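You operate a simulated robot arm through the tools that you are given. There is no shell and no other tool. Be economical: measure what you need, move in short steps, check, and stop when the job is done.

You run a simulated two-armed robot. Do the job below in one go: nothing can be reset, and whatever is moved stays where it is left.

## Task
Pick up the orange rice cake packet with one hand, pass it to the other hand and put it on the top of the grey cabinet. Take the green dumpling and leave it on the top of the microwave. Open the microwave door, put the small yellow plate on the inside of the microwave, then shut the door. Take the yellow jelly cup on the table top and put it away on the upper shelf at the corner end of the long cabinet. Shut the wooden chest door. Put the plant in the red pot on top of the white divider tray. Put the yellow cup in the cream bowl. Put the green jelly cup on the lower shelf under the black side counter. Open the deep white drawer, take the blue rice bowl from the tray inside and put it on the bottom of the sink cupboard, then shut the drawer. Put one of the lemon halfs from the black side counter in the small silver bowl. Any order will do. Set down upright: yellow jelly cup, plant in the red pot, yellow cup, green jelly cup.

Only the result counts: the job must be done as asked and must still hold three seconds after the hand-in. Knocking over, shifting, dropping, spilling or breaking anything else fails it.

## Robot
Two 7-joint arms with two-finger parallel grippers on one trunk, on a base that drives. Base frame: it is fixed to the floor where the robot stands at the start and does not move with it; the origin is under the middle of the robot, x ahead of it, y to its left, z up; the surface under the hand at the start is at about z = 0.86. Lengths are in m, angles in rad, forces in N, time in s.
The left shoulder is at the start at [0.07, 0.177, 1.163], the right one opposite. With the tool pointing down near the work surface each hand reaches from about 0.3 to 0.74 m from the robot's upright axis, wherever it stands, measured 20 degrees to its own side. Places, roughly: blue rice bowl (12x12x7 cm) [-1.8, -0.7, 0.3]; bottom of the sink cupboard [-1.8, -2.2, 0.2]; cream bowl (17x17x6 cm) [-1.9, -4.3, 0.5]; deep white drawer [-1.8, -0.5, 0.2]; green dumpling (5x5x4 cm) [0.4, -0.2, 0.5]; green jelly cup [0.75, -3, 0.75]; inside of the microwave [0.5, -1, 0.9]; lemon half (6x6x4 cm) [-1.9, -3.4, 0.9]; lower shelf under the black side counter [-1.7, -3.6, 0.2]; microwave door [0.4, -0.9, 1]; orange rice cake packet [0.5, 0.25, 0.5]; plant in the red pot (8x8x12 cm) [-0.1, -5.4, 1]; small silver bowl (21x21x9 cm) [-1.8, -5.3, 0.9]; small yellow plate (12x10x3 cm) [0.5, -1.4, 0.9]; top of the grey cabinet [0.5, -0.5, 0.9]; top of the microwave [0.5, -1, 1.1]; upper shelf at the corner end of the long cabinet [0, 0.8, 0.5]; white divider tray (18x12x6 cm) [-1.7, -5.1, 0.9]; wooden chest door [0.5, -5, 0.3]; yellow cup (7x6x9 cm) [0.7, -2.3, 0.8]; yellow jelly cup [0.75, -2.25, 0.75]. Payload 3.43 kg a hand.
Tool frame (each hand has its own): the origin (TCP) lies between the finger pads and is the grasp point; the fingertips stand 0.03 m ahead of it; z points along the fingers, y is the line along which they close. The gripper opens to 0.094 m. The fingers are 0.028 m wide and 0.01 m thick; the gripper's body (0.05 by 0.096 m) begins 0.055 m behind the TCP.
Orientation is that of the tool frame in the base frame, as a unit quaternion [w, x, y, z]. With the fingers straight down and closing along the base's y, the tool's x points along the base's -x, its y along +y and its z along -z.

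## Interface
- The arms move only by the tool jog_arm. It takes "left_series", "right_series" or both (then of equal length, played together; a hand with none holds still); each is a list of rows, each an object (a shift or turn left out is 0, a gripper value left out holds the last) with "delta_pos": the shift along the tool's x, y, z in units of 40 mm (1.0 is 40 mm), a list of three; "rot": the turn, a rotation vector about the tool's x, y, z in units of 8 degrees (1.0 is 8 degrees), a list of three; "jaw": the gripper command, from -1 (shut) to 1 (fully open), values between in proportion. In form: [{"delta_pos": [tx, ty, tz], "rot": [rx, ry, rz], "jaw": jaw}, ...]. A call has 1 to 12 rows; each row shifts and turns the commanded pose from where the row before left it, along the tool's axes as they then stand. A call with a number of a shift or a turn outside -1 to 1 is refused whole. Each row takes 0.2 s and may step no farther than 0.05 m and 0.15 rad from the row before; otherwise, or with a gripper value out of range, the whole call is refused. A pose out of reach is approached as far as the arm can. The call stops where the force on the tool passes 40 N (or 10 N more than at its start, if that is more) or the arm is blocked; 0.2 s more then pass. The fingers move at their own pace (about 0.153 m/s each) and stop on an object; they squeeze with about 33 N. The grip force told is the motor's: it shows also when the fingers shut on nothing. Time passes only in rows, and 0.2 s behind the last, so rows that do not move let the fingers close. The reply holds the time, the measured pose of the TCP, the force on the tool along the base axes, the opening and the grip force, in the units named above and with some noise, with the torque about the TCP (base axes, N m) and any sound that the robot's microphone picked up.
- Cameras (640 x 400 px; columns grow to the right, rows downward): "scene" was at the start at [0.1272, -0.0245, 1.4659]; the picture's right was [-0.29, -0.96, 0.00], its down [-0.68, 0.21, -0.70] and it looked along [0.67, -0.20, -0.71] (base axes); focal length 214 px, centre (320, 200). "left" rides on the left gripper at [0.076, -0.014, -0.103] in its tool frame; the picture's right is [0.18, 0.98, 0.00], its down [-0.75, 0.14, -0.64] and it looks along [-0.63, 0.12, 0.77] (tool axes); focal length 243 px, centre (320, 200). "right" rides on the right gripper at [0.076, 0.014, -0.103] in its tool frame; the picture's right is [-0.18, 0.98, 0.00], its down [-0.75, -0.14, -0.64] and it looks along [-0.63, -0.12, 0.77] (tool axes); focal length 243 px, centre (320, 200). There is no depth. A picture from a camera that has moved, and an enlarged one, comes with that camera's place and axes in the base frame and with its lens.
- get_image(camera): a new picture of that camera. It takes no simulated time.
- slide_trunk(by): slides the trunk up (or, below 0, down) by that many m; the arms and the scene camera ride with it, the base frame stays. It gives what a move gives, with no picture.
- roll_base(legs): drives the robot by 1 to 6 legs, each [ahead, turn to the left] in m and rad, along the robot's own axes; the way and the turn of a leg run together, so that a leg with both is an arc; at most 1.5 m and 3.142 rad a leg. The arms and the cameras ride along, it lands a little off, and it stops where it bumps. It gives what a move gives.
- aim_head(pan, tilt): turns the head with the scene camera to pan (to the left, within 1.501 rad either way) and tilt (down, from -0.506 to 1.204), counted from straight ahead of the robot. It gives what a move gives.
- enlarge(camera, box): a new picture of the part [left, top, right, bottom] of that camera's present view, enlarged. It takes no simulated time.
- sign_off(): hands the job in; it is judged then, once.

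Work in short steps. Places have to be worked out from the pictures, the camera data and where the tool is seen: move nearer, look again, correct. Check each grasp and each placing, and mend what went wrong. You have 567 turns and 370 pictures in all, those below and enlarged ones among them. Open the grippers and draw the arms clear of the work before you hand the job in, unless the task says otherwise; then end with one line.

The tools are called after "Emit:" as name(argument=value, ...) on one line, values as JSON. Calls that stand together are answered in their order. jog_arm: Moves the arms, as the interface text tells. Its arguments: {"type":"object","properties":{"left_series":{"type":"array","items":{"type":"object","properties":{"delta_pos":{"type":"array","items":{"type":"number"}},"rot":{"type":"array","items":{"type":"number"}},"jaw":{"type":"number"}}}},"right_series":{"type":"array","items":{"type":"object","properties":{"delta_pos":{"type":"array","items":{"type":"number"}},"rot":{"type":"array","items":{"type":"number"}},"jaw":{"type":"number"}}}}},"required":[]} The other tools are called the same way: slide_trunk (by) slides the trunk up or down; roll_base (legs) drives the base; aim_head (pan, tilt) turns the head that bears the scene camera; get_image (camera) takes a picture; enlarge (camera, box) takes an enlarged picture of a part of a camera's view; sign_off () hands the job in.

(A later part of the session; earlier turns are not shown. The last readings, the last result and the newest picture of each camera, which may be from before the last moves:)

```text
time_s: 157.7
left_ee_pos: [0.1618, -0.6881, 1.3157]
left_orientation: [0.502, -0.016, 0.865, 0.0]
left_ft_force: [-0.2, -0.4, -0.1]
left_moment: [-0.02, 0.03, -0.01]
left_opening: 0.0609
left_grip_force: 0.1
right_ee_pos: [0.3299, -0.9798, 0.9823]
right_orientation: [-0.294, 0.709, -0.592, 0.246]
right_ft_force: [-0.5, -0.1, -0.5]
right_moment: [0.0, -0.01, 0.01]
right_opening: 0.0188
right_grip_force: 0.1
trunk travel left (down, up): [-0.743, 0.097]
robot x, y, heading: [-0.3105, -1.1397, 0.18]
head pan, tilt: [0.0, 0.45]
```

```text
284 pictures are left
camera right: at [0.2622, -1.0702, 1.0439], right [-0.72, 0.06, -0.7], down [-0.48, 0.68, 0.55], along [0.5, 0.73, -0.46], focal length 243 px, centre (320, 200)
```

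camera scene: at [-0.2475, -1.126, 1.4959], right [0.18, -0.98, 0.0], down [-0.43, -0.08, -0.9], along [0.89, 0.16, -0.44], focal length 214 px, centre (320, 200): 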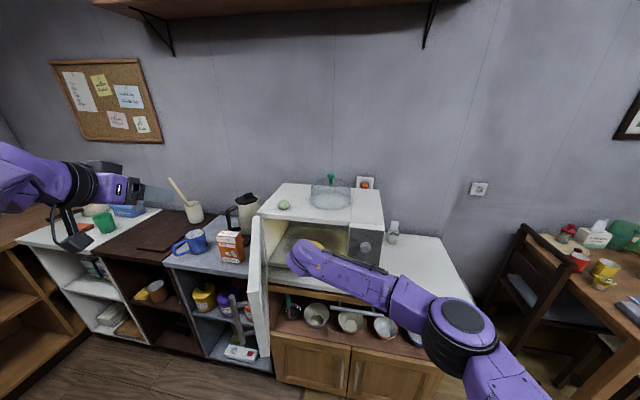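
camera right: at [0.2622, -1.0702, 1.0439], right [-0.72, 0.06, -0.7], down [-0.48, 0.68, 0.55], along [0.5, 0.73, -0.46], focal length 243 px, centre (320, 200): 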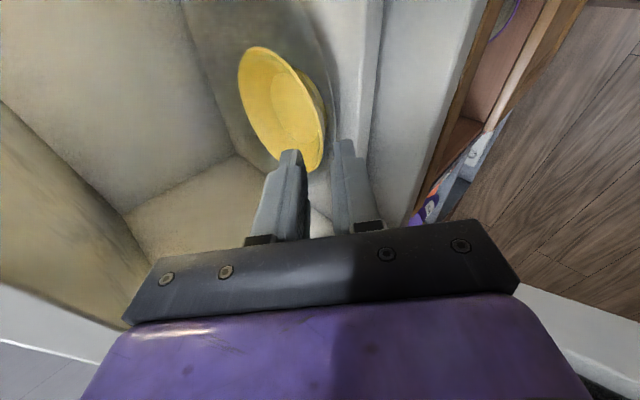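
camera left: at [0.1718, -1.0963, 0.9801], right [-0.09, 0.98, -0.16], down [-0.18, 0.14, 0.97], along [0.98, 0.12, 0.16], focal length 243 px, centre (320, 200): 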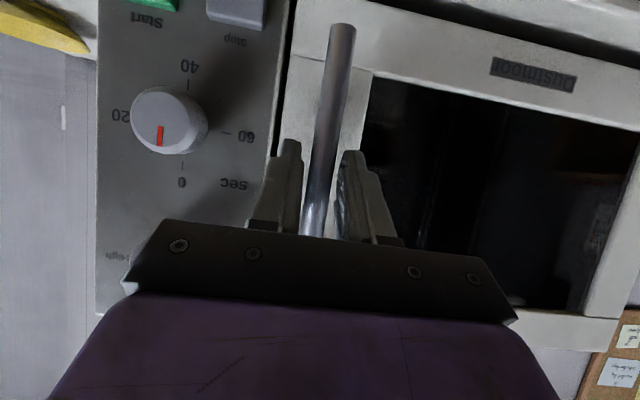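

The plate sits on the turntable. I shut the fingers and nudge it ~3 cm deeper.

Emit:
jog_arm(right_series=[{"delta_pos": [0, 0.3, 0.3], "jaw": -1}, {"delta_pos": [0, 0.33, 0.33]}, {"delta_pos": [0, -0.4, 0.4]}, {"delta_pos": [0, -0.4, 0.4]}, {"delta_pos": [0, -0.3, 0.3]}])

Emit:
get_image(camera="right")

```text
time_s: 158.8
left_ee_pos: [0.1609, -0.686, 1.317]
left_orientation: [0.502, -0.016, 0.865, 0.0]
left_ft_force: [0.2, -0.1, -0.4]
left_moment: [-0.01, 0.01, -0.01]
left_opening: 0.0612
left_grip_force: 0.0
right_ee_pos: [0.3946, -0.9647, 0.9458]
right_orientation: [-0.295, 0.709, -0.591, 0.245]
right_ft_force: [-0.6, 0.1, 2.9]
right_moment: [0.06, -0.09, 0.01]
right_opening: 0.0
right_grip_force: 32.9
trunk travel left (down, up): [-0.743, 0.097]
robot x, y, heading: [-0.3132, -1.1367, 0.183]
head pan, tilt: [0.0, 0.45]
```

```text
283 pictures are left
camera right: at [0.3254, -1.057, 1.0089], right [-0.71, 0.06, -0.7], down [-0.49, 0.68, 0.55], along [0.5, 0.73, -0.46], focal length 243 px, centre (320, 200)
```

right: 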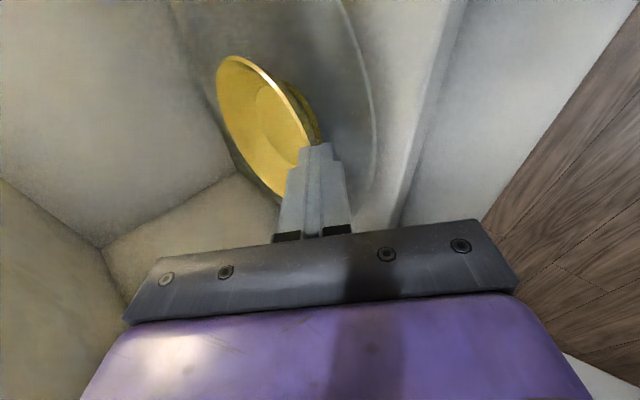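

Emit:
jog_arm(right_series=[{"delta_pos": [0, -0.25, 0.25]}, {"delta_pos": [0, -0.25, 0.25]}, {"delta_pos": [0, 0.5, -0.5]}, {"delta_pos": [0, 0.6, -0.6]}, {"delta_pos": [0, 0.6, -0.6]}, {"delta_pos": [0, 0.6, -0.6]}, {"delta_pos": [0, 0.6, -0.6]}])

Emit:
enlarge(camera="scene", box=[240, 170, 400, 310])

Emit:
get_image(camera="right")

```text
time_s: 160.4
left_ee_pos: [0.161, -0.6864, 1.3178]
left_orientation: [0.502, -0.016, 0.864, 0.0]
left_ft_force: [0.3, -0.5, 0.1]
left_moment: [-0.01, 0.0, 0.02]
left_opening: 0.0608
left_grip_force: 0.0
right_ee_pos: [0.2589, -0.9896, 0.9466]
right_orientation: [-0.295, 0.708, -0.592, 0.247]
right_ft_force: [-0.6, -0.5, -1.0]
right_moment: [0.03, 0.01, -0.03]
right_opening: 0.0002
right_grip_force: 33.1
trunk travel left (down, up): [-0.743, 0.097]
robot x, y, heading: [-0.3094, -1.139, 0.181]
head pan, tilt: [0.0, 0.45]
```

```text
2.86 times, centred on (320, 240) of scene
camera zoom: at [-0.1717, -1.1137, 1.4961], right [0.18, -0.98, 0.0], down [-0.43, -0.08, -0.9], along [0.89, 0.16, -0.43], focal length 613 px, centre (320, 86)
```

zoom: 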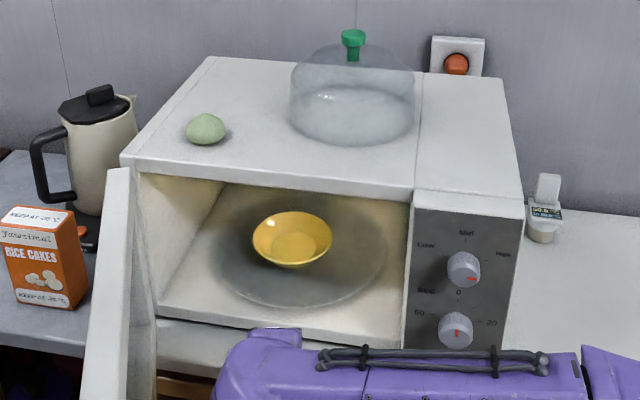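

```text
281 pictures are left
camera right: at [0.1918, -1.0825, 1.0082], right [-0.71, 0.06, -0.7], down [-0.49, 0.68, 0.55], along [0.5, 0.73, -0.46], focal length 243 px, centre (320, 200)
```

right: 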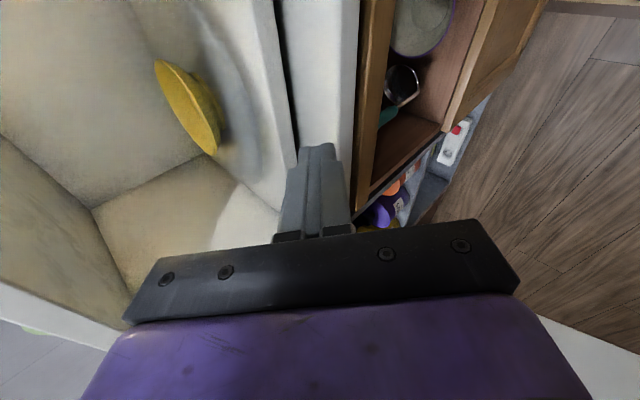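

Plate is centred inside. Before closing the door I swing the right hand clear to the right.

Emit:
jog_arm(right_series=[{"delta_pos": [0.5, 0.6, -0.6]}, {"delta_pos": [0.9, 0.4, -0.4]}, {"delta_pos": [1, 0.2, -0.2]}, {"delta_pos": [1, 0.2, -0.2]}, {"delta_pos": [1, 0, 0]}, {"delta_pos": [1, 0, 0]}, {"delta_pos": [1, 0, 0]}, {"delta_pos": [1, 0, 0]}])

Emit:
aim_head(pan=0.3, tilt=0.6)

Emit:
get_image(camera="scene")

```text
time_s: 162.2
left_ee_pos: [0.1617, -0.6894, 1.3173]
left_orientation: [0.502, -0.015, 0.865, 0.001]
left_ft_force: [-0.3, -0.8, 0.1]
left_moment: [0.0, 0.02, -0.03]
left_opening: 0.0613
left_grip_force: 0.0
right_ee_pos: [0.2363, -1.2981, 0.9453]
right_orientation: [-0.296, 0.709, -0.591, 0.246]
right_ft_force: [0.7, 0.3, 0.1]
right_moment: [0.0, 0.01, 0.0]
right_opening: 0.0001
right_grip_force: 32.6
trunk travel left (down, up): [-0.743, 0.097]
robot x, y, heading: [-0.3078, -1.1389, 0.183]
head pan, tilt: [0.0, 0.45]
```

```text
time_s: 163.1
left_ee_pos: [0.1603, -0.6869, 1.3156]
left_orientation: [0.502, -0.015, 0.865, 0.0]
left_ft_force: [-0.6, -0.1, -1.1]
left_moment: [0.0, 0.02, 0.0]
left_opening: 0.0613
left_grip_force: 0.0
right_ee_pos: [0.2367, -1.2978, 0.9443]
right_orientation: [-0.295, 0.71, -0.591, 0.245]
right_ft_force: [-0.1, 0.0, -0.5]
right_moment: [0.01, 0.0, 0.01]
right_opening: 0.0001
right_grip_force: 32.9
trunk travel left (down, up): [-0.743, 0.097]
robot x, y, heading: [-0.3119, -1.136, 0.185]
head pan, tilt: [0.3, 0.6]
```

```text
280 pictures are left
camera scene: at [-0.1824, -1.0892, 1.4825], right [0.46, -0.89, 0.0], down [-0.5, -0.26, -0.83], along [0.73, 0.38, -0.56], focal length 214 px, centre (320, 200)
```

scene: 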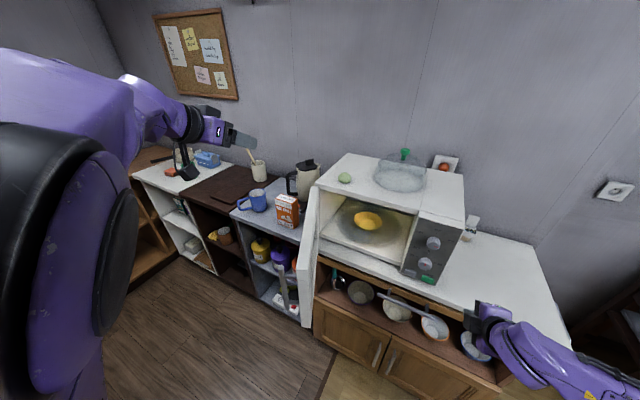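

I lower the left hand (fingers shut) on the outer side of the door.

Emit:
jog_arm(left_series=[{"delta_pos": [0.947, 0, 0.33], "jaw": -1}, {"delta_pos": [0.947, 0, 0.33]}, {"delta_pos": [0.947, 0, 0.33]}, {"delta_pos": [0.947, 0, 0.33]}, {"delta_pos": [0.947, 0, 0.33]}, {"delta_pos": [0.947, 0, 0.33]}, {"delta_pos": [0.947, 0, 0.33]}, {"delta_pos": [0.947, 0, 0.33]}])

Emit:
get_image(camera="scene")

Emit:
get_image(camera="left")

```text
time_s: 164.8
left_ee_pos: [0.1051, -0.6924, 0.9997]
left_orientation: [0.502, -0.015, 0.865, 0.0]
left_ft_force: [-0.3, -0.3, -0.4]
left_moment: [-0.03, -0.01, -0.02]
left_opening: 0.0
left_grip_force: 32.7
right_ee_pos: [0.2369, -1.2963, 0.9447]
right_orientation: [-0.294, 0.71, -0.591, 0.245]
right_ft_force: [-0.8, -0.2, -0.8]
right_moment: [0.0, 0.0, 0.0]
right_opening: 0.0
right_grip_force: 33.2
trunk travel left (down, up): [-0.743, 0.097]
robot x, y, heading: [-0.3124, -1.1367, 0.183]
head pan, tilt: [0.3, 0.6]
```

```text
279 pictures are left
camera scene: at [-0.1817, -1.0878, 1.4824], right [0.46, -0.89, 0.0], down [-0.5, -0.26, -0.82], along [0.73, 0.38, -0.57], focal length 214 px, centre (320, 200)
```

scene: 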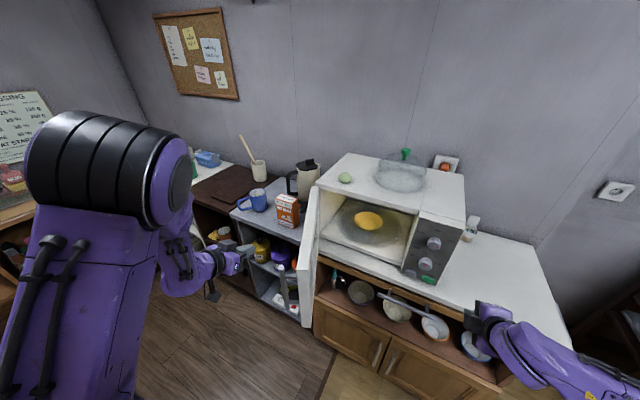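

```text
278 pictures are left
camera left: at [-0.0202, -0.7111, 0.9846], right [-0.12, 0.98, -0.17], down [-0.19, 0.15, 0.97], along [0.97, 0.15, 0.17], focal length 243 px, centre (320, 200)
```

left: 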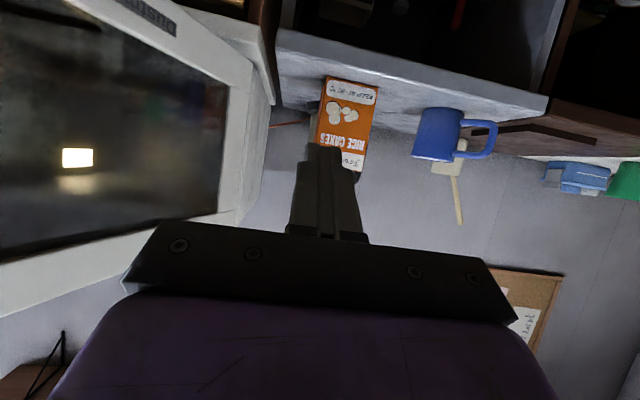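

The hand is alongside the door's outer face. Sweep right to swing the door toward shut.

Emit:
jog_arm(left_series=[{"delta_pos": [0, -0.73, 0]}, {"delta_pos": [0, -0.73, 0]}, {"delta_pos": [0, -0.73, 0]}, {"delta_pos": [-0.11, -0.9, 0.19]}, {"delta_pos": [-0.11, -0.9, 0.19]}, {"delta_pos": [-0.11, -0.9, 0.19]}, {"delta_pos": [-0.11, -0.9, 0.19]}])

Emit:
get_image(camera="scene")

```text
time_s: 166.4
left_ee_pos: [0.1456, -0.9262, 1.0048]
left_orientation: [0.501, -0.016, 0.865, 0.001]
left_ft_force: [0.2, 0.0, 0.3]
left_moment: [0.0, 0.01, 0.0]
left_opening: 0.0
left_grip_force: 33.3
right_ee_pos: [0.2368, -1.2987, 0.9445]
right_orientation: [-0.295, 0.709, -0.592, 0.245]
right_ft_force: [-0.4, -0.4, 0.1]
right_moment: [0.0, 0.0, 0.01]
right_opening: 0.0001
right_grip_force: 33.0
trunk travel left (down, up): [-0.743, 0.097]
robot x, y, heading: [-0.3107, -1.1349, 0.186]
head pan, tilt: [0.3, 0.6]
```

```text
277 pictures are left
camera scene: at [-0.1824, -1.091, 1.4825], right [0.46, -0.89, 0.0], down [-0.5, -0.26, -0.83], along [0.73, 0.38, -0.56], focal length 214 px, centre (320, 200)
```

scene: 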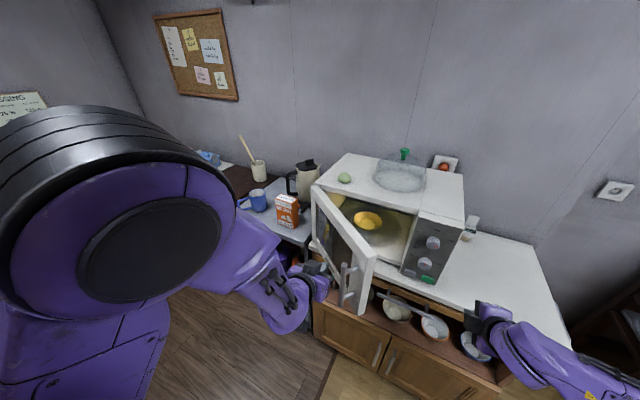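

Door closing. Continue in an arc forward.

Emit:
jog_arm(left_series=[{"delta_pos": [-0.35, -0.7, 0.61]}, {"delta_pos": [-0.35, -0.7, 0.61]}, {"delta_pos": [-0.35, -0.6, 0.61]}])

Emit:
get_image(camera="scene")

Emit:
get_image(camera="left")

```text
time_s: 167.4
left_ee_pos: [0.2406, -0.9952, 1.0334]
left_orientation: [0.518, -0.045, 0.854, -0.02]
left_ft_force: [0.2, 0.0, 0.5]
left_moment: [-0.03, 0.02, -0.04]
left_opening: 0.0
left_grip_force: 32.9
right_ee_pos: [0.237, -1.2974, 0.9455]
right_orientation: [-0.295, 0.709, -0.592, 0.245]
right_ft_force: [-0.3, 0.5, -0.5]
right_moment: [0.0, 0.02, 0.01]
right_opening: 0.0
right_grip_force: 32.5
trunk travel left (down, up): [-0.743, 0.097]
robot x, y, heading: [-0.3095, -1.1386, 0.18]
head pan, tilt: [0.3, 0.6]
stopped in row 3 (left hand): the arm was blocked; the commanded pose is now the measured one
```

```text
276 pictures are left
camera scene: at [-0.1828, -1.0895, 1.4825], right [0.46, -0.89, 0.0], down [-0.5, -0.26, -0.83], along [0.73, 0.38, -0.56], focal length 214 px, centre (320, 200)
```

scene: 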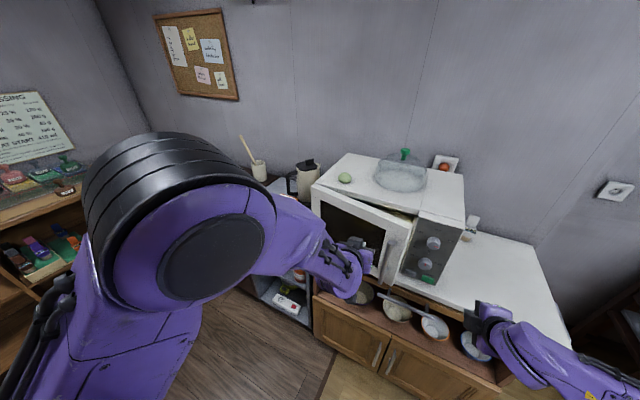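

```text
275 pictures are left
camera left: at [0.1159, -1.0176, 1.0142], right [-0.14, 0.96, -0.24], down [-0.23, 0.21, 0.95], along [0.96, 0.19, 0.19], focal length 243 px, centre (320, 200)
```

left: 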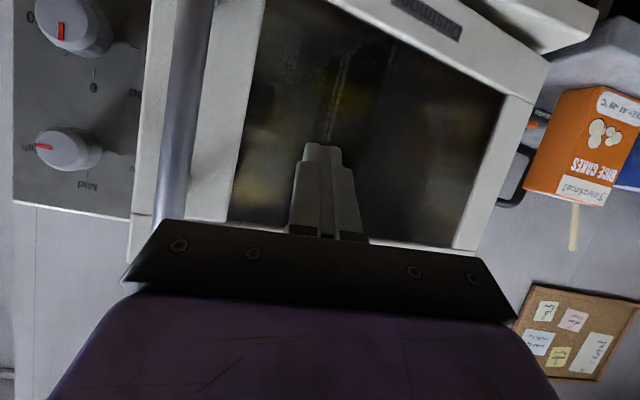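

The arm got blocked (probably a joint limit) with the door ~20° open. I try pushing straight forward with the base by 7 cm after checking; hand force is zero now.

Emit:
jog_arm(left_series=[{"delta_pos": [-0.25, 0, 0.43]}, {"delta_pos": [-0.25, 0, 0.43]}])

Emit:
get_image(camera="scene")

```text
time_s: 168.1
left_ee_pos: [0.2849, -0.9918, 1.0417]
left_orientation: [0.522, -0.051, 0.851, -0.024]
left_ft_force: [0.1, -0.5, -0.3]
left_moment: [-0.01, 0.01, -0.03]
left_opening: 0.0001
left_grip_force: 33.2
right_ee_pos: [0.2378, -1.2976, 0.9447]
right_orientation: [-0.295, 0.71, -0.591, 0.245]
right_ft_force: [-0.7, 0.2, -0.4]
right_moment: [0.01, 0.04, 0.01]
right_opening: 0.0
right_grip_force: 32.8
trunk travel left (down, up): [-0.743, 0.097]
robot x, y, heading: [-0.3076, -1.1381, 0.177]
head pan, tilt: [0.3, 0.6]
```

```text
274 pictures are left
camera scene: at [-0.1818, -1.0892, 1.4824], right [0.46, -0.89, 0.0], down [-0.5, -0.26, -0.82], along [0.73, 0.38, -0.57], focal length 214 px, centre (320, 200)
```

scene: 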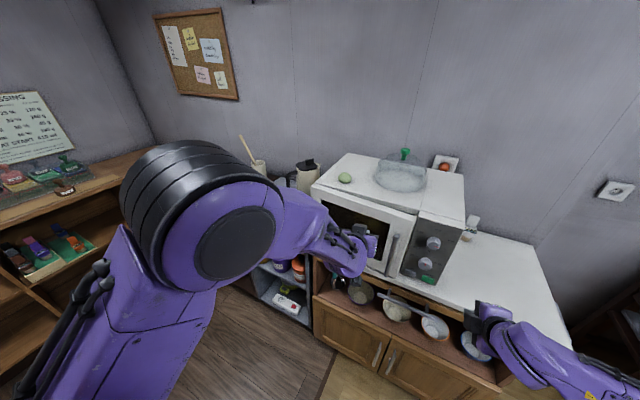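

Emit:
jog_arm(left_series=[{"delta_pos": [-0.25, 0, 0.43]}, {"delta_pos": [-0.2, 0, 0.35]}])

Emit:
enlarge(camera="scene", box=[290, 140, 480, 300])

```text
time_s: 168.7
left_ee_pos: [0.3112, -0.9864, 1.0464]
left_orientation: [0.522, -0.056, 0.851, -0.027]
left_ft_force: [-27.5, -4.7, 5.7]
left_moment: [-0.25, -0.17, -0.22]
left_opening: 0.0002
left_grip_force: 32.5
right_ee_pos: [0.2319, -1.2981, 0.9474]
right_orientation: [-0.296, 0.709, -0.59, 0.248]
right_ft_force: [-0.4, 0.4, -0.5]
right_moment: [-0.04, 0.01, 0.0]
right_opening: 0.0004
right_grip_force: 33.1
trunk travel left (down, up): [-0.743, 0.097]
robot x, y, heading: [-0.3128, -1.1391, 0.179]
head pan, tilt: [0.3, 0.6]
```

```text
2.50 times, centred on (385, 220) of scene
camera zoom: at [-0.1917, -1.0909, 1.4833], right [0.46, -0.89, 0.0], down [-0.5, -0.26, -0.83], along [0.73, 0.38, -0.56], focal length 536 px, centre (158, 150)
```

zoom: 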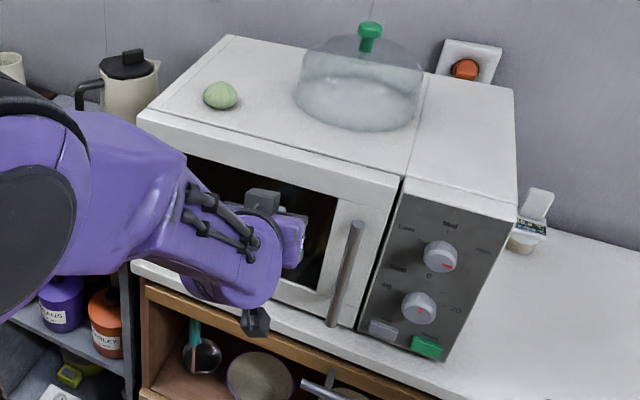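

27 N: the door is shut. I withdraw the left hand and back the base away.

Emit:
jog_arm(left_series=[{"delta_pos": [0.25, 0.1, -0.43]}, {"delta_pos": [0.25, 0.1, -0.43]}])

Emit:
roll_base(legs=[[-0.4, 0]])

Emit:
aim_head(pan=0.0, tilt=0.4)

Emit:
get_image(camera="scene")

```text
time_s: 169.2
left_ee_pos: [0.2707, -0.9882, 1.0354]
left_orientation: [0.518, -0.043, 0.854, -0.019]
left_ft_force: [-0.5, -0.5, 0.3]
left_moment: [0.0, -0.01, 0.0]
left_opening: 0.0
left_grip_force: 33.0
right_ee_pos: [0.234, -1.2993, 0.9468]
right_orientation: [-0.297, 0.708, -0.591, 0.246]
right_ft_force: [-0.1, 0.2, 0.8]
right_moment: [-0.01, -0.01, 0.02]
right_opening: 0.0
right_grip_force: 32.9
trunk travel left (down, up): [-0.743, 0.097]
robot x, y, heading: [-0.3096, -1.1394, 0.18]
head pan, tilt: [0.3, 0.6]
```

```text
time_s: 171.7
left_ee_pos: [-0.1098, -1.0586, 1.0316]
left_orientation: [0.515, -0.043, 0.856, -0.02]
left_ft_force: [-0.3, 0.9, 0.5]
left_moment: [0.02, -0.01, 0.04]
left_opening: 0.0002
left_grip_force: 33.2
right_ee_pos: [-0.1491, -1.3702, 0.9464]
right_orientation: [-0.294, 0.708, -0.593, 0.246]
right_ft_force: [-0.8, 0.0, -0.1]
right_moment: [-0.05, 0.02, 0.02]
right_opening: 0.0
right_grip_force: 33.3
trunk travel left (down, up): [-0.743, 0.097]
robot x, y, heading: [-0.6976, -1.2081, 0.182]
head pan, tilt: [0.3, 0.6]
```

```text
time_s: 172.5
left_ee_pos: [-0.1103, -1.0582, 1.0329]
left_orientation: [0.515, -0.043, 0.856, -0.021]
left_ft_force: [-0.5, 0.2, -0.2]
left_moment: [-0.01, 0.02, -0.01]
left_opening: 0.0
left_grip_force: 32.5
right_ee_pos: [-0.1487, -1.3694, 0.9456]
right_orientation: [-0.294, 0.708, -0.593, 0.246]
right_ft_force: [0.8, -0.1, 0.2]
right_moment: [0.02, -0.04, 0.0]
right_opening: 0.0
right_grip_force: 33.1
trunk travel left (down, up): [-0.743, 0.097]
robot x, y, heading: [-0.6942, -1.208, 0.176]
head pan, tilt: [0.0, 0.4]
```

```text
272 pictures are left
camera scene: at [-0.5557, -1.1841, 1.5007], right [0.18, -0.98, 0.0], down [-0.38, -0.07, -0.92], along [0.91, 0.16, -0.39], focal length 214 px, centre (320, 200)
```

scene: 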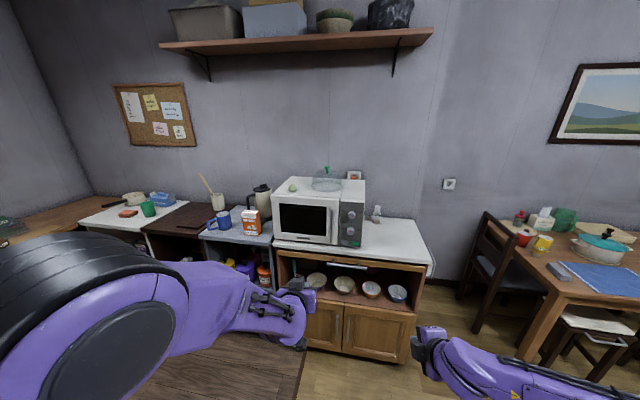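

Door shut, everything stands. Now survey the dining table and the rest of the room.

Emit:
aim_head(pan=-0.9, tilt=0.35)

Emit:
get_image(camera="scene")

Emit:
aim_head(pan=-1.5, tilt=0.35)

Emit:
get_image(camera="scene")

```text
time_s: 173.7
left_ee_pos: [-0.1106, -1.0575, 1.0322]
left_orientation: [0.515, -0.043, 0.856, -0.02]
left_ft_force: [0.4, 0.3, 0.3]
left_moment: [-0.01, 0.01, 0.02]
left_opening: 0.0
left_grip_force: 32.9
right_ee_pos: [-0.1488, -1.3705, 0.9447]
right_orientation: [-0.295, 0.708, -0.593, 0.246]
right_ft_force: [0.1, -0.1, 1.1]
right_moment: [-0.01, 0.0, 0.02]
right_opening: 0.0
right_grip_force: 33.0
trunk travel left (down, up): [-0.743, 0.097]
robot x, y, heading: [-0.6965, -1.2084, 0.18]
head pan, tilt: [-0.901, 0.351]
```

```text
271 pictures are left
camera scene: at [-0.5768, -1.2621, 1.5052], right [-0.66, -0.75, 0.0], down [-0.26, 0.23, -0.94], along [0.7, -0.62, -0.34], focal length 214 px, centre (320, 200)
```

scene: 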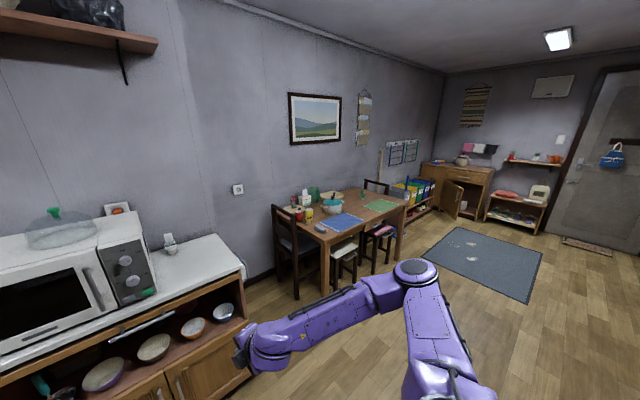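

```text
time_s: 174.7
left_ee_pos: [-0.1105, -1.0571, 1.0317]
left_orientation: [0.515, -0.042, 0.856, -0.02]
left_ft_force: [0.5, -0.1, 0.1]
left_moment: [0.01, -0.04, 0.0]
left_opening: 0.0002
left_grip_force: 32.8
right_ee_pos: [-0.1495, -1.3703, 0.9451]
right_orientation: [-0.294, 0.708, -0.593, 0.246]
right_ft_force: [0.0, 0.8, 0.0]
right_moment: [-0.03, 0.0, 0.01]
right_opening: 0.0003
right_grip_force: 33.2
trunk travel left (down, up): [-0.743, 0.097]
robot x, y, heading: [-0.6966, -1.2099, 0.176]
head pan, tilt: [-1.499, 0.351]
```

```text
270 pictures are left
camera scene: at [-0.6237, -1.2908, 1.5052], right [-0.97, -0.25, 0.0], down [-0.09, 0.33, -0.94], along [0.23, -0.91, -0.34], focal length 214 px, centre (320, 200)
```

scene: 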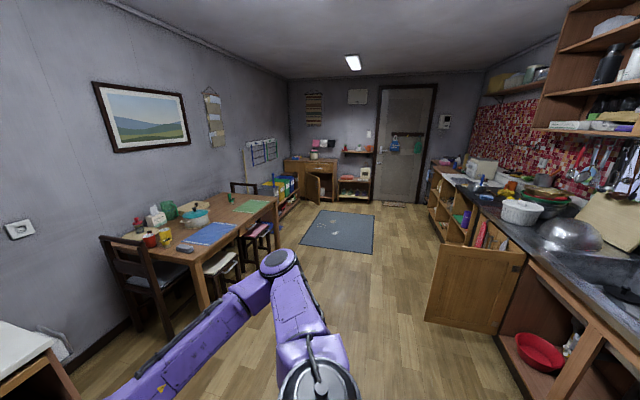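

I enlarge the table view.

Emit:
enlarge(camera="scene", box=[90, 170, 290, 300])

Emit:
enlarge(camera="scene", box=[400, 120, 640, 400])

```text
3.08 times, centred on (190, 235) of scene
camera zoom: at [-0.6237, -1.2908, 1.5052], right [-0.97, -0.25, 0.0], down [-0.09, 0.33, -0.94], along [0.23, -0.91, -0.34], focal length 660 px, centre (720, 92)
```

zoom: 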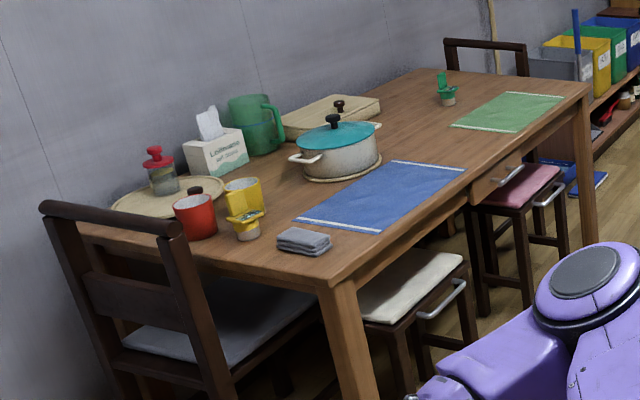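

```text
1.43 times, centred on (520, 260) of scene
camera zoom: at [-0.6237, -1.2908, 1.5052], right [-0.97, -0.25, 0.0], down [-0.09, 0.33, -0.94], along [0.23, -0.91, -0.34], focal length 306 px, centre (34, 114)
```

zoom: 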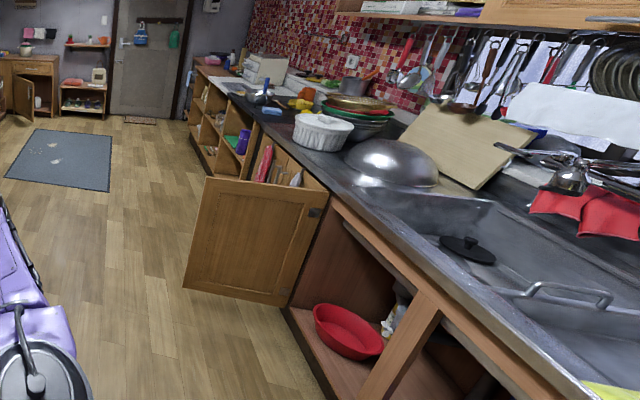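

Yellow jelly cup ≈(0.655,−2.22) on the table (z≈0.73). I drive to face it, left hand pitched ~48° down.

Emit:
roll_base(legs=[[0, -1.751], [1.17, 0], [0, 1.571]])

Emit:
jog_arm(left_series=[{"rot": [0, 0.7, 0], "jaw": 0.6}, {"rot": [0, 0.7, 0]}, {"rot": [0, 0.7, 0]}])

Emit:
aim_head(pan=0.0, tilt=0.5)

Emit:
get_image(camera="scene")

```text
time_s: 188.6
left_ee_pos: [-0.074, -2.2983, 1.032]
left_orientation: [0.513, 0.021, 0.856, -0.059]
left_ft_force: [-0.7, -0.4, 0.1]
left_moment: [0.01, -0.03, 0.03]
left_opening: 0.0
left_grip_force: 32.9
right_ee_pos: [-0.1564, -2.6024, 0.9446]
right_orientation: [-0.275, 0.664, -0.643, 0.267]
right_ft_force: [-0.1, -0.3, 0.2]
right_moment: [-0.03, -0.02, -0.01]
right_opening: 0.0002
right_grip_force: 33.4
trunk travel left (down, up): [-0.743, 0.097]
robot x, y, heading: [-0.6752, -2.3615, 0.033]
head pan, tilt: [-1.499, 0.351]
```

```text
time_s: 189.4
left_ee_pos: [-0.0684, -2.293, 1.0428]
left_orientation: [0.385, 0.012, 0.92, -0.067]
left_ft_force: [0.6, 0.6, 1.0]
left_moment: [-0.01, -0.01, -0.02]
left_opening: 0.0752
left_grip_force: 0.0
right_ee_pos: [-0.1569, -2.6021, 0.9454]
right_orientation: [-0.276, 0.663, -0.643, 0.267]
right_ft_force: [-0.1, 0.2, -0.3]
right_moment: [0.0, -0.03, 0.02]
right_opening: 0.0
right_grip_force: 32.8
trunk travel left (down, up): [-0.743, 0.097]
robot x, y, heading: [-0.6741, -2.3633, 0.03]
head pan, tilt: [-1.499, 0.351]
```

```text
time_s: 191.0
left_ee_pos: [-0.0683, -2.2918, 1.0412]
left_orientation: [0.385, 0.013, 0.92, -0.068]
left_ft_force: [0.7, 0.7, 0.2]
left_moment: [0.01, 0.0, 0.01]
left_opening: 0.075
left_grip_force: 0.1
right_ee_pos: [-0.1569, -2.6015, 0.9447]
right_orientation: [-0.276, 0.662, -0.643, 0.267]
right_ft_force: [0.6, -0.7, -0.5]
right_moment: [0.0, -0.01, 0.01]
right_opening: 0.0001
right_grip_force: 32.1
trunk travel left (down, up): [-0.743, 0.097]
robot x, y, heading: [-0.6751, -2.364, 0.028]
head pan, tilt: [0.0, 0.499]
```

```text
267 pictures are left
camera scene: at [-0.5337, -2.3595, 1.4916], right [0.03, -1.0, 0.0], down [-0.48, -0.01, -0.88], along [0.88, 0.03, -0.48], focal length 214 px, centre (320, 200)
```

scene: 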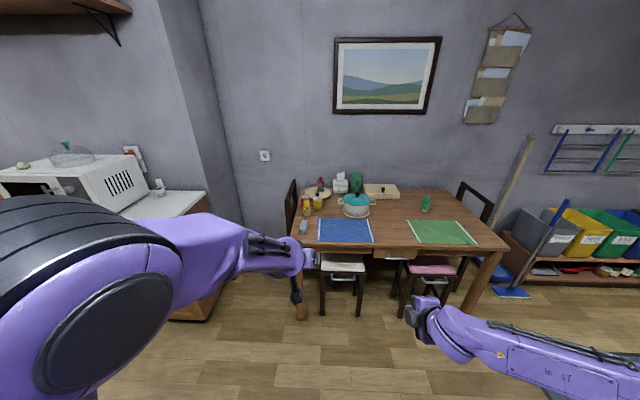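

Emit:
enlarge(camera="scene", box=[280, 160, 500, 280])

```text
2.91 times, centred on (390, 220) of scene
camera zoom: at [-0.5337, -2.3595, 1.4916], right [0.03, -1.0, 0.0], down [-0.48, -0.01, -0.88], along [0.88, 0.03, -0.48], focal length 624 px, centre (116, 142)
```

zoom: 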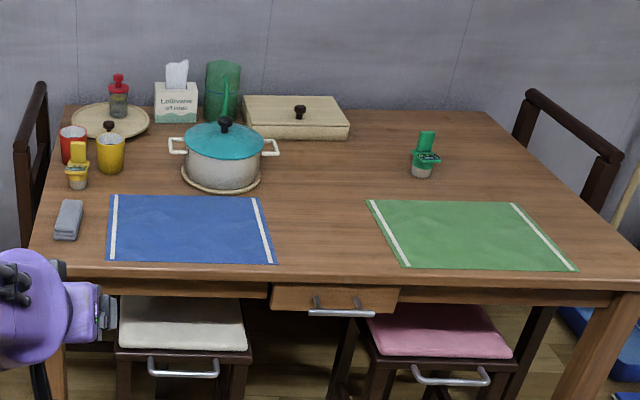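

Yellow jelly ≈(0.663,−2.23), table z≈0.718; green jelly ≈(0.74,−3.03); yellow cup ≈(0.736,−2.30). I level the left fingers and drive up to the table.

Emit:
jog_arm(left_series=[{"rot": [-0.5, 0, 0.1], "jaw": 0.5}, {"rot": [-0.45, 0, 0.1]}])

Emit:
roll_base(legs=[[0, -0.028], [0.58, 0]])

Emit:
get_image(camera="left")

Emit:
get_image(camera="scene")

```text
time_s: 191.6
left_ee_pos: [-0.0637, -2.2961, 1.0433]
left_orientation: [0.405, 0.012, 0.913, -0.043]
left_ft_force: [0.2, 0.7, -0.5]
left_moment: [-0.01, 0.02, -0.01]
left_opening: 0.0707
left_grip_force: 0.0
left hand out of reach, approached as far as the arm can: row 1, 2
right_ee_pos: [-0.1573, -2.601, 0.946]
right_orientation: [-0.275, 0.663, -0.643, 0.268]
right_ft_force: [0.0, -0.6, 0.3]
right_moment: [0.0, 0.0, -0.01]
right_opening: 0.0
right_grip_force: 33.1
trunk travel left (down, up): [-0.743, 0.097]
robot x, y, heading: [-0.6765, -2.3605, 0.03]
head pan, tilt: [0.0, 0.499]
```

```text
time_s: 195.2
left_ee_pos: [0.5021, -2.31, 1.045]
left_orientation: [0.407, 0.024, 0.912, -0.048]
left_ft_force: [-1.0, 0.1, 0.6]
left_moment: [0.0, -0.03, 0.0]
left_opening: 0.0707
left_grip_force: 0.0
right_ee_pos: [0.3996, -2.6116, 0.9449]
right_orientation: [-0.272, 0.656, -0.65, 0.27]
right_ft_force: [0.4, -0.8, -0.4]
right_moment: [-0.01, 0.0, 0.0]
right_opening: 0.0002
right_grip_force: 32.9
trunk travel left (down, up): [-0.743, 0.097]
robot x, y, heading: [-0.1128, -2.3592, 0.01]
head pan, tilt: [0.0, 0.499]
```

```text
265 pictures are left
camera left: at [0.3742, -2.3128, 1.0562], right [-0.04, 0.98, -0.2], down [0.04, 0.21, 0.98], along [1.0, 0.03, -0.05], focal length 243 px, centre (320, 200)
```

left: 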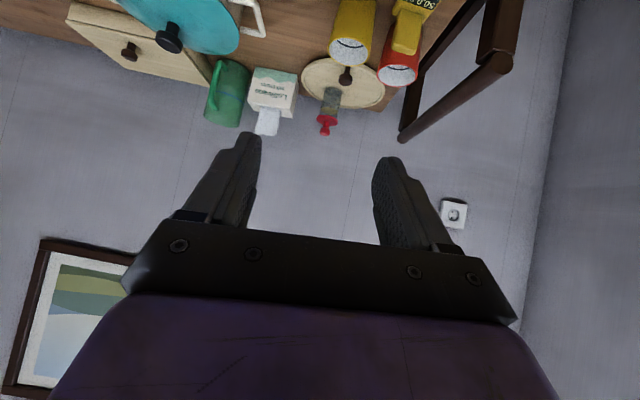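

```text
264 pictures are left
camera scene: at [0.0298, -2.3597, 1.4916], right [0.01, -1.0, 0.0], down [-0.48, 0.0, -0.88], along [0.88, 0.01, -0.48], focal length 214 px, centre (320, 200)
```

scene: 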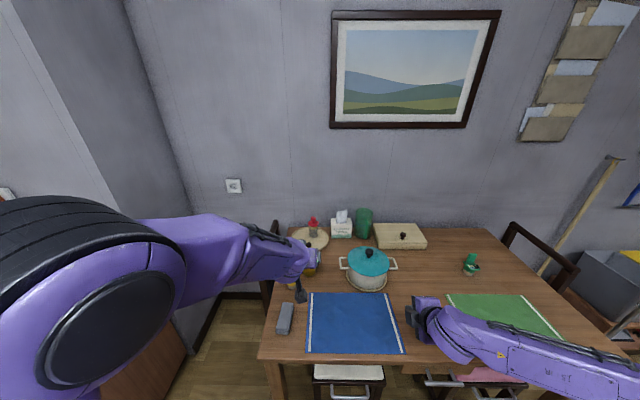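

I bring the left hand down toward a point short of the jelly cup, levelling it.

Emit:
jog_arm(left_series=[{"delta_pos": [0.545, 0.4, 0.85], "rot": [-0.15, 0, 0]}, {"delta_pos": [0.545, 0.4, 0.85], "rot": [-0.15, 0, 0]}, {"delta_pos": [0.545, 0.4, 0.85], "rot": [-0.15, 0, 0]}, {"delta_pos": [0.545, 0.4, 0.85], "rot": [-0.15, 0, 0]}, {"delta_pos": [0.545, 0.4, 0.85], "rot": [-0.15, 0, 0]}])

Emit:
get_image(camera="left")

Emit:
enlarge(camera="scene", box=[240, 200, 360, 360])

```text
time_s: 196.4
left_ee_pos: [0.5621, -2.2394, 0.846]
left_orientation: [0.406, 0.003, 0.914, -0.001]
left_ft_force: [0.5, -0.3, 0.2]
left_moment: [-0.01, -0.04, -0.01]
left_opening: 0.0706
left_grip_force: 0.1
right_ee_pos: [0.4007, -2.6109, 0.9444]
right_orientation: [-0.272, 0.655, -0.651, 0.27]
right_ft_force: [-0.3, 0.5, 0.0]
right_moment: [-0.02, 0.0, 0.0]
right_opening: 0.0
right_grip_force: 33.0
trunk travel left (down, up): [-0.743, 0.097]
robot x, y, heading: [-0.1065, -2.3589, 0.007]
head pan, tilt: [0.0, 0.499]
```

```text
263 pictures are left
camera left: at [0.4345, -2.2532, 0.8579], right [-0.12, 0.98, -0.14], down [0.03, 0.14, 0.99], along [0.99, 0.11, -0.04], focal length 243 px, centre (320, 200)
```

left: 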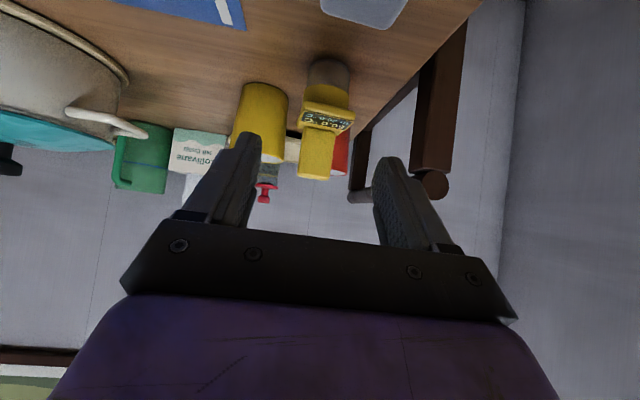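

```text
2.50 times, centred on (300, 280) of scene
camera zoom: at [0.0317, -2.3593, 1.4914], right [0.01, -1.0, 0.0], down [-0.48, 0.0, -0.88], along [0.88, 0.01, -0.48], focal length 536 px, centre (370, 0)
```

zoom: 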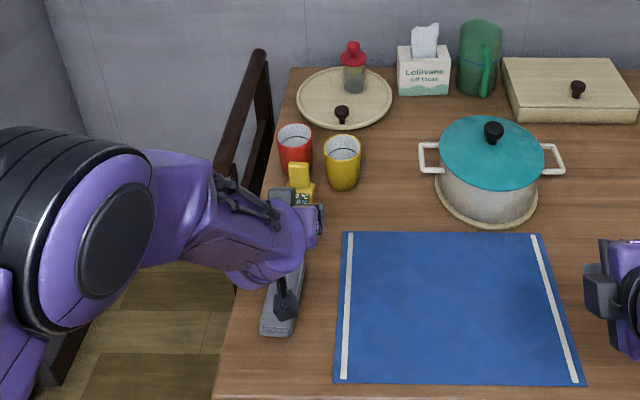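

Jelly ≈(0.662,−2.234): cup body 42 mm, ring 55 mm, lid standing to z≈0.83. The hand camera would graze the grey sponge, so I steepen pitch to ~55° and then descend.

Emit:
jog_arm(left_series=[{"rot": [0, 0.8, 0]}, {"rot": [0, 0.8, 0]}, {"delta_pos": [-0.15, 0.07, 0.8]}, {"delta_pos": [-0.15, 0.06, 0.8]}])

Emit:
get_image(camera="left")

```text
time_s: 197.4
left_ee_pos: [0.6065, -2.2353, 0.7996]
left_orientation: [0.302, 0.003, 0.953, 0.002]
left_ft_force: [-0.5, -0.2, 0.4]
left_moment: [-0.03, 0.04, 0.03]
left_opening: 0.0703
left_grip_force: 0.1
right_ee_pos: [0.4012, -2.6117, 0.9442]
right_orientation: [-0.272, 0.656, -0.651, 0.27]
right_ft_force: [-0.6, 0.1, 0.2]
right_moment: [-0.01, 0.01, -0.03]
right_opening: 0.0
right_grip_force: 33.3
trunk travel left (down, up): [-0.743, 0.097]
robot x, y, heading: [-0.1096, -2.3602, 0.003]
head pan, tilt: [0.0, 0.499]
```

```text
261 pictures are left
camera left: at [0.4861, -2.2494, 0.8393], right [-0.14, 0.98, -0.1], down [0.25, 0.14, 0.96], along [0.96, 0.11, -0.26], focal length 243 px, centre (320, 200)
```

left: 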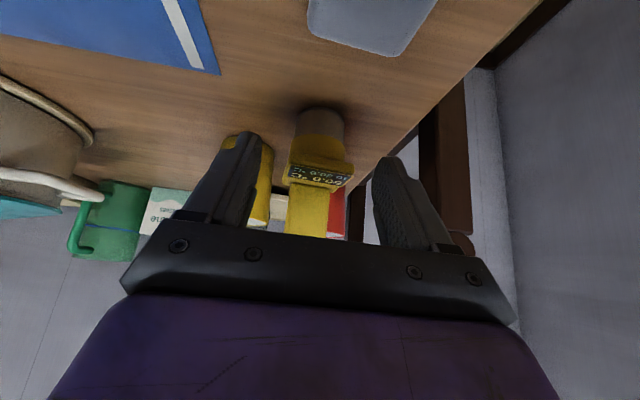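

Emit:
jog_arm(left_series=[{"delta_pos": [-0.21, 0.01, 0.8]}, {"delta_pos": [-0.21, 0.01, 0.8]}])

Emit:
get_image(camera="left")

```text
time_s: 198.0
left_ee_pos: [0.635, -2.2333, 0.7742]
left_orientation: [0.302, 0.004, 0.953, 0.0]
left_ft_force: [0.2, 1.0, 0.0]
left_moment: [0.02, 0.0, 0.0]
left_opening: 0.0704
left_grip_force: 0.0
left hand out of reach, approached as far as the arm can: row 2
right_ee_pos: [0.4001, -2.6116, 0.9444]
right_orientation: [-0.272, 0.655, -0.651, 0.27]
right_ft_force: [-0.2, -0.4, 0.5]
right_moment: [0.0, 0.0, 0.03]
right_opening: 0.0
right_grip_force: 33.0
trunk travel left (down, up): [-0.743, 0.097]
robot x, y, heading: [-0.1067, -2.3568, 0.003]
head pan, tilt: [0.0, 0.499]
```

```text
260 pictures are left
camera left: at [0.5134, -2.2471, 0.8135], right [-0.15, 0.98, -0.1], down [0.25, 0.14, 0.96], along [0.96, 0.11, -0.26], focal length 243 px, centre (320, 200)
```

left: 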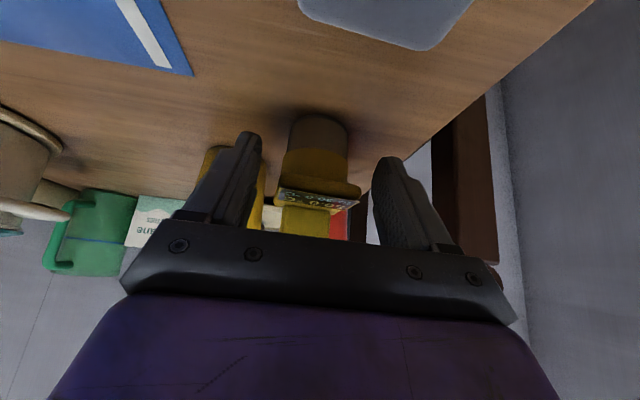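

Out of reach by ~3 cm; I retract a bit, drive 6 cm forward, then finish.

Emit:
jog_arm(left_series=[{"delta_pos": [0.4, 0, -0.5]}, {"delta_pos": [0.55, 0, -0.6]}])

Emit:
roll_base(legs=[[0.06, 0]])

Emit:
get_image(camera="left")

```text
time_s: 198.6
left_ee_pos: [0.5773, -2.2336, 0.7892]
left_orientation: [0.304, 0.002, 0.953, 0.001]
left_ft_force: [-0.2, 0.1, -0.1]
left_moment: [0.02, -0.03, -0.02]
left_opening: 0.0705
left_grip_force: 0.1
right_ee_pos: [0.3994, -2.6118, 0.9458]
right_orientation: [-0.273, 0.655, -0.651, 0.271]
right_ft_force: [-0.3, 1.1, -0.2]
right_moment: [-0.03, -0.02, 0.02]
right_opening: 0.0
right_grip_force: 33.1
trunk travel left (down, up): [-0.743, 0.097]
robot x, y, heading: [-0.1135, -2.3634, 0.005]
head pan, tilt: [0.0, 0.499]
```

```text
time_s: 199.6
left_ee_pos: [0.6355, -2.2341, 0.7909]
left_orientation: [0.305, 0.003, 0.952, 0.0]
left_ft_force: [-0.2, -0.3, 0.3]
left_moment: [0.0, -0.02, -0.01]
left_opening: 0.0705
left_grip_force: 0.0
right_ee_pos: [0.4568, -2.6115, 0.948]
right_orientation: [-0.274, 0.654, -0.65, 0.272]
right_ft_force: [-0.7, 0.2, -0.4]
right_moment: [-0.01, -0.01, -0.05]
right_opening: 0.0
right_grip_force: 33.3
trunk travel left (down, up): [-0.743, 0.097]
robot x, y, heading: [-0.0498, -2.3611, 0.005]
head pan, tilt: [0.0, 0.499]
```

```text
259 pictures are left
camera left: at [0.5143, -2.2473, 0.8298], right [-0.14, 0.98, -0.11], down [0.24, 0.14, 0.96], along [0.96, 0.11, -0.26], focal length 243 px, centre (320, 200)
```

left: 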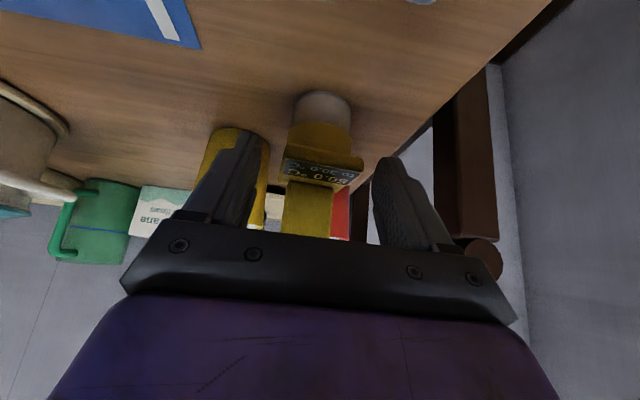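

Emit:
jog_arm(left_series=[{"delta_pos": [0, -0.03, 0.52]}, {"delta_pos": [0, 0, 0.52]}, {"jaw": -1}, {"jaw": -1}, {"jaw": -1}])

Emit:
get_image(camera="left")

```text
time_s: 200.8
left_ee_pos: [0.6609, -2.2355, 0.7545]
left_orientation: [0.304, 0.003, 0.953, 0.0]
left_ft_force: [3.8, -0.2, 6.6]
left_moment: [0.09, -0.18, -0.01]
left_opening: 0.0517
left_grip_force: 33.4
right_ee_pos: [0.4591, -2.6126, 0.9453]
right_orientation: [-0.272, 0.655, -0.651, 0.27]
right_ft_force: [0.0, 1.0, -0.1]
right_moment: [0.02, 0.02, 0.02]
right_opening: 0.0
right_grip_force: 33.6
trunk travel left (down, up): [-0.743, 0.097]
robot x, y, heading: [-0.051, -2.3608, 0.008]
head pan, tilt: [0.0, 0.499]
```

```text
258 pictures are left
camera left: at [0.5409, -2.2495, 0.794], right [-0.14, 0.98, -0.11], down [0.24, 0.14, 0.96], along [0.96, 0.11, -0.26], focal length 243 px, centre (320, 200)
```

left: 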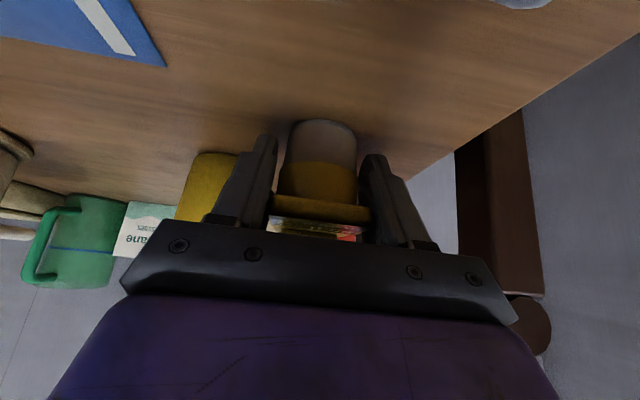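

Ring gripped (52 mm). Lift 12 cm and check.

Emit:
jog_arm(left_series=[{"delta_pos": [-0.3, 0, -0.4]}, {"delta_pos": [-0.57, 0, -0.82]}, {"delta_pos": [-0.57, 0, -0.82]}, {"delta_pos": [-0.57, 0, -0.82]}])

Emit:
get_image(camera="left")

Emit:
get_image(camera="scene")

```text
time_s: 201.8
left_ee_pos: [0.6611, -2.2342, 0.8937]
left_orientation: [0.303, 0.003, 0.953, 0.0]
left_ft_force: [-0.6, -0.4, -0.5]
left_moment: [-0.02, 0.01, 0.01]
left_opening: 0.0517
left_grip_force: 33.1
right_ee_pos: [0.4585, -2.6098, 0.9449]
right_orientation: [-0.272, 0.655, -0.651, 0.27]
right_ft_force: [0.6, -0.5, -1.1]
right_moment: [-0.01, -0.03, 0.0]
right_opening: 0.0
right_grip_force: 32.6
trunk travel left (down, up): [-0.743, 0.097]
robot x, y, heading: [-0.0506, -2.3617, 0.009]
head pan, tilt: [0.0, 0.499]
```

```text
257 pictures are left
camera left: at [0.54, -2.2488, 0.933], right [-0.14, 0.98, -0.1], down [0.25, 0.14, 0.96], along [0.96, 0.11, -0.26], focal length 243 px, centre (320, 200)
```

left: 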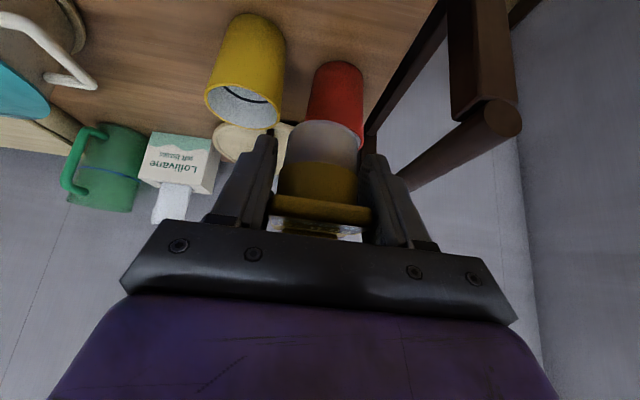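

```text
256 pictures are left
camera scene: at [0.0885, -2.3595, 1.4916], right [0.01, -1.0, 0.0], down [-0.48, 0.0, -0.88], along [0.88, 0.01, -0.48], focal length 214 px, centre (320, 200)
```

scene: 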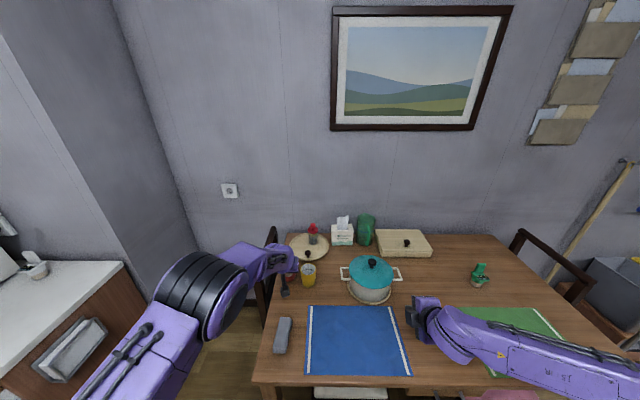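

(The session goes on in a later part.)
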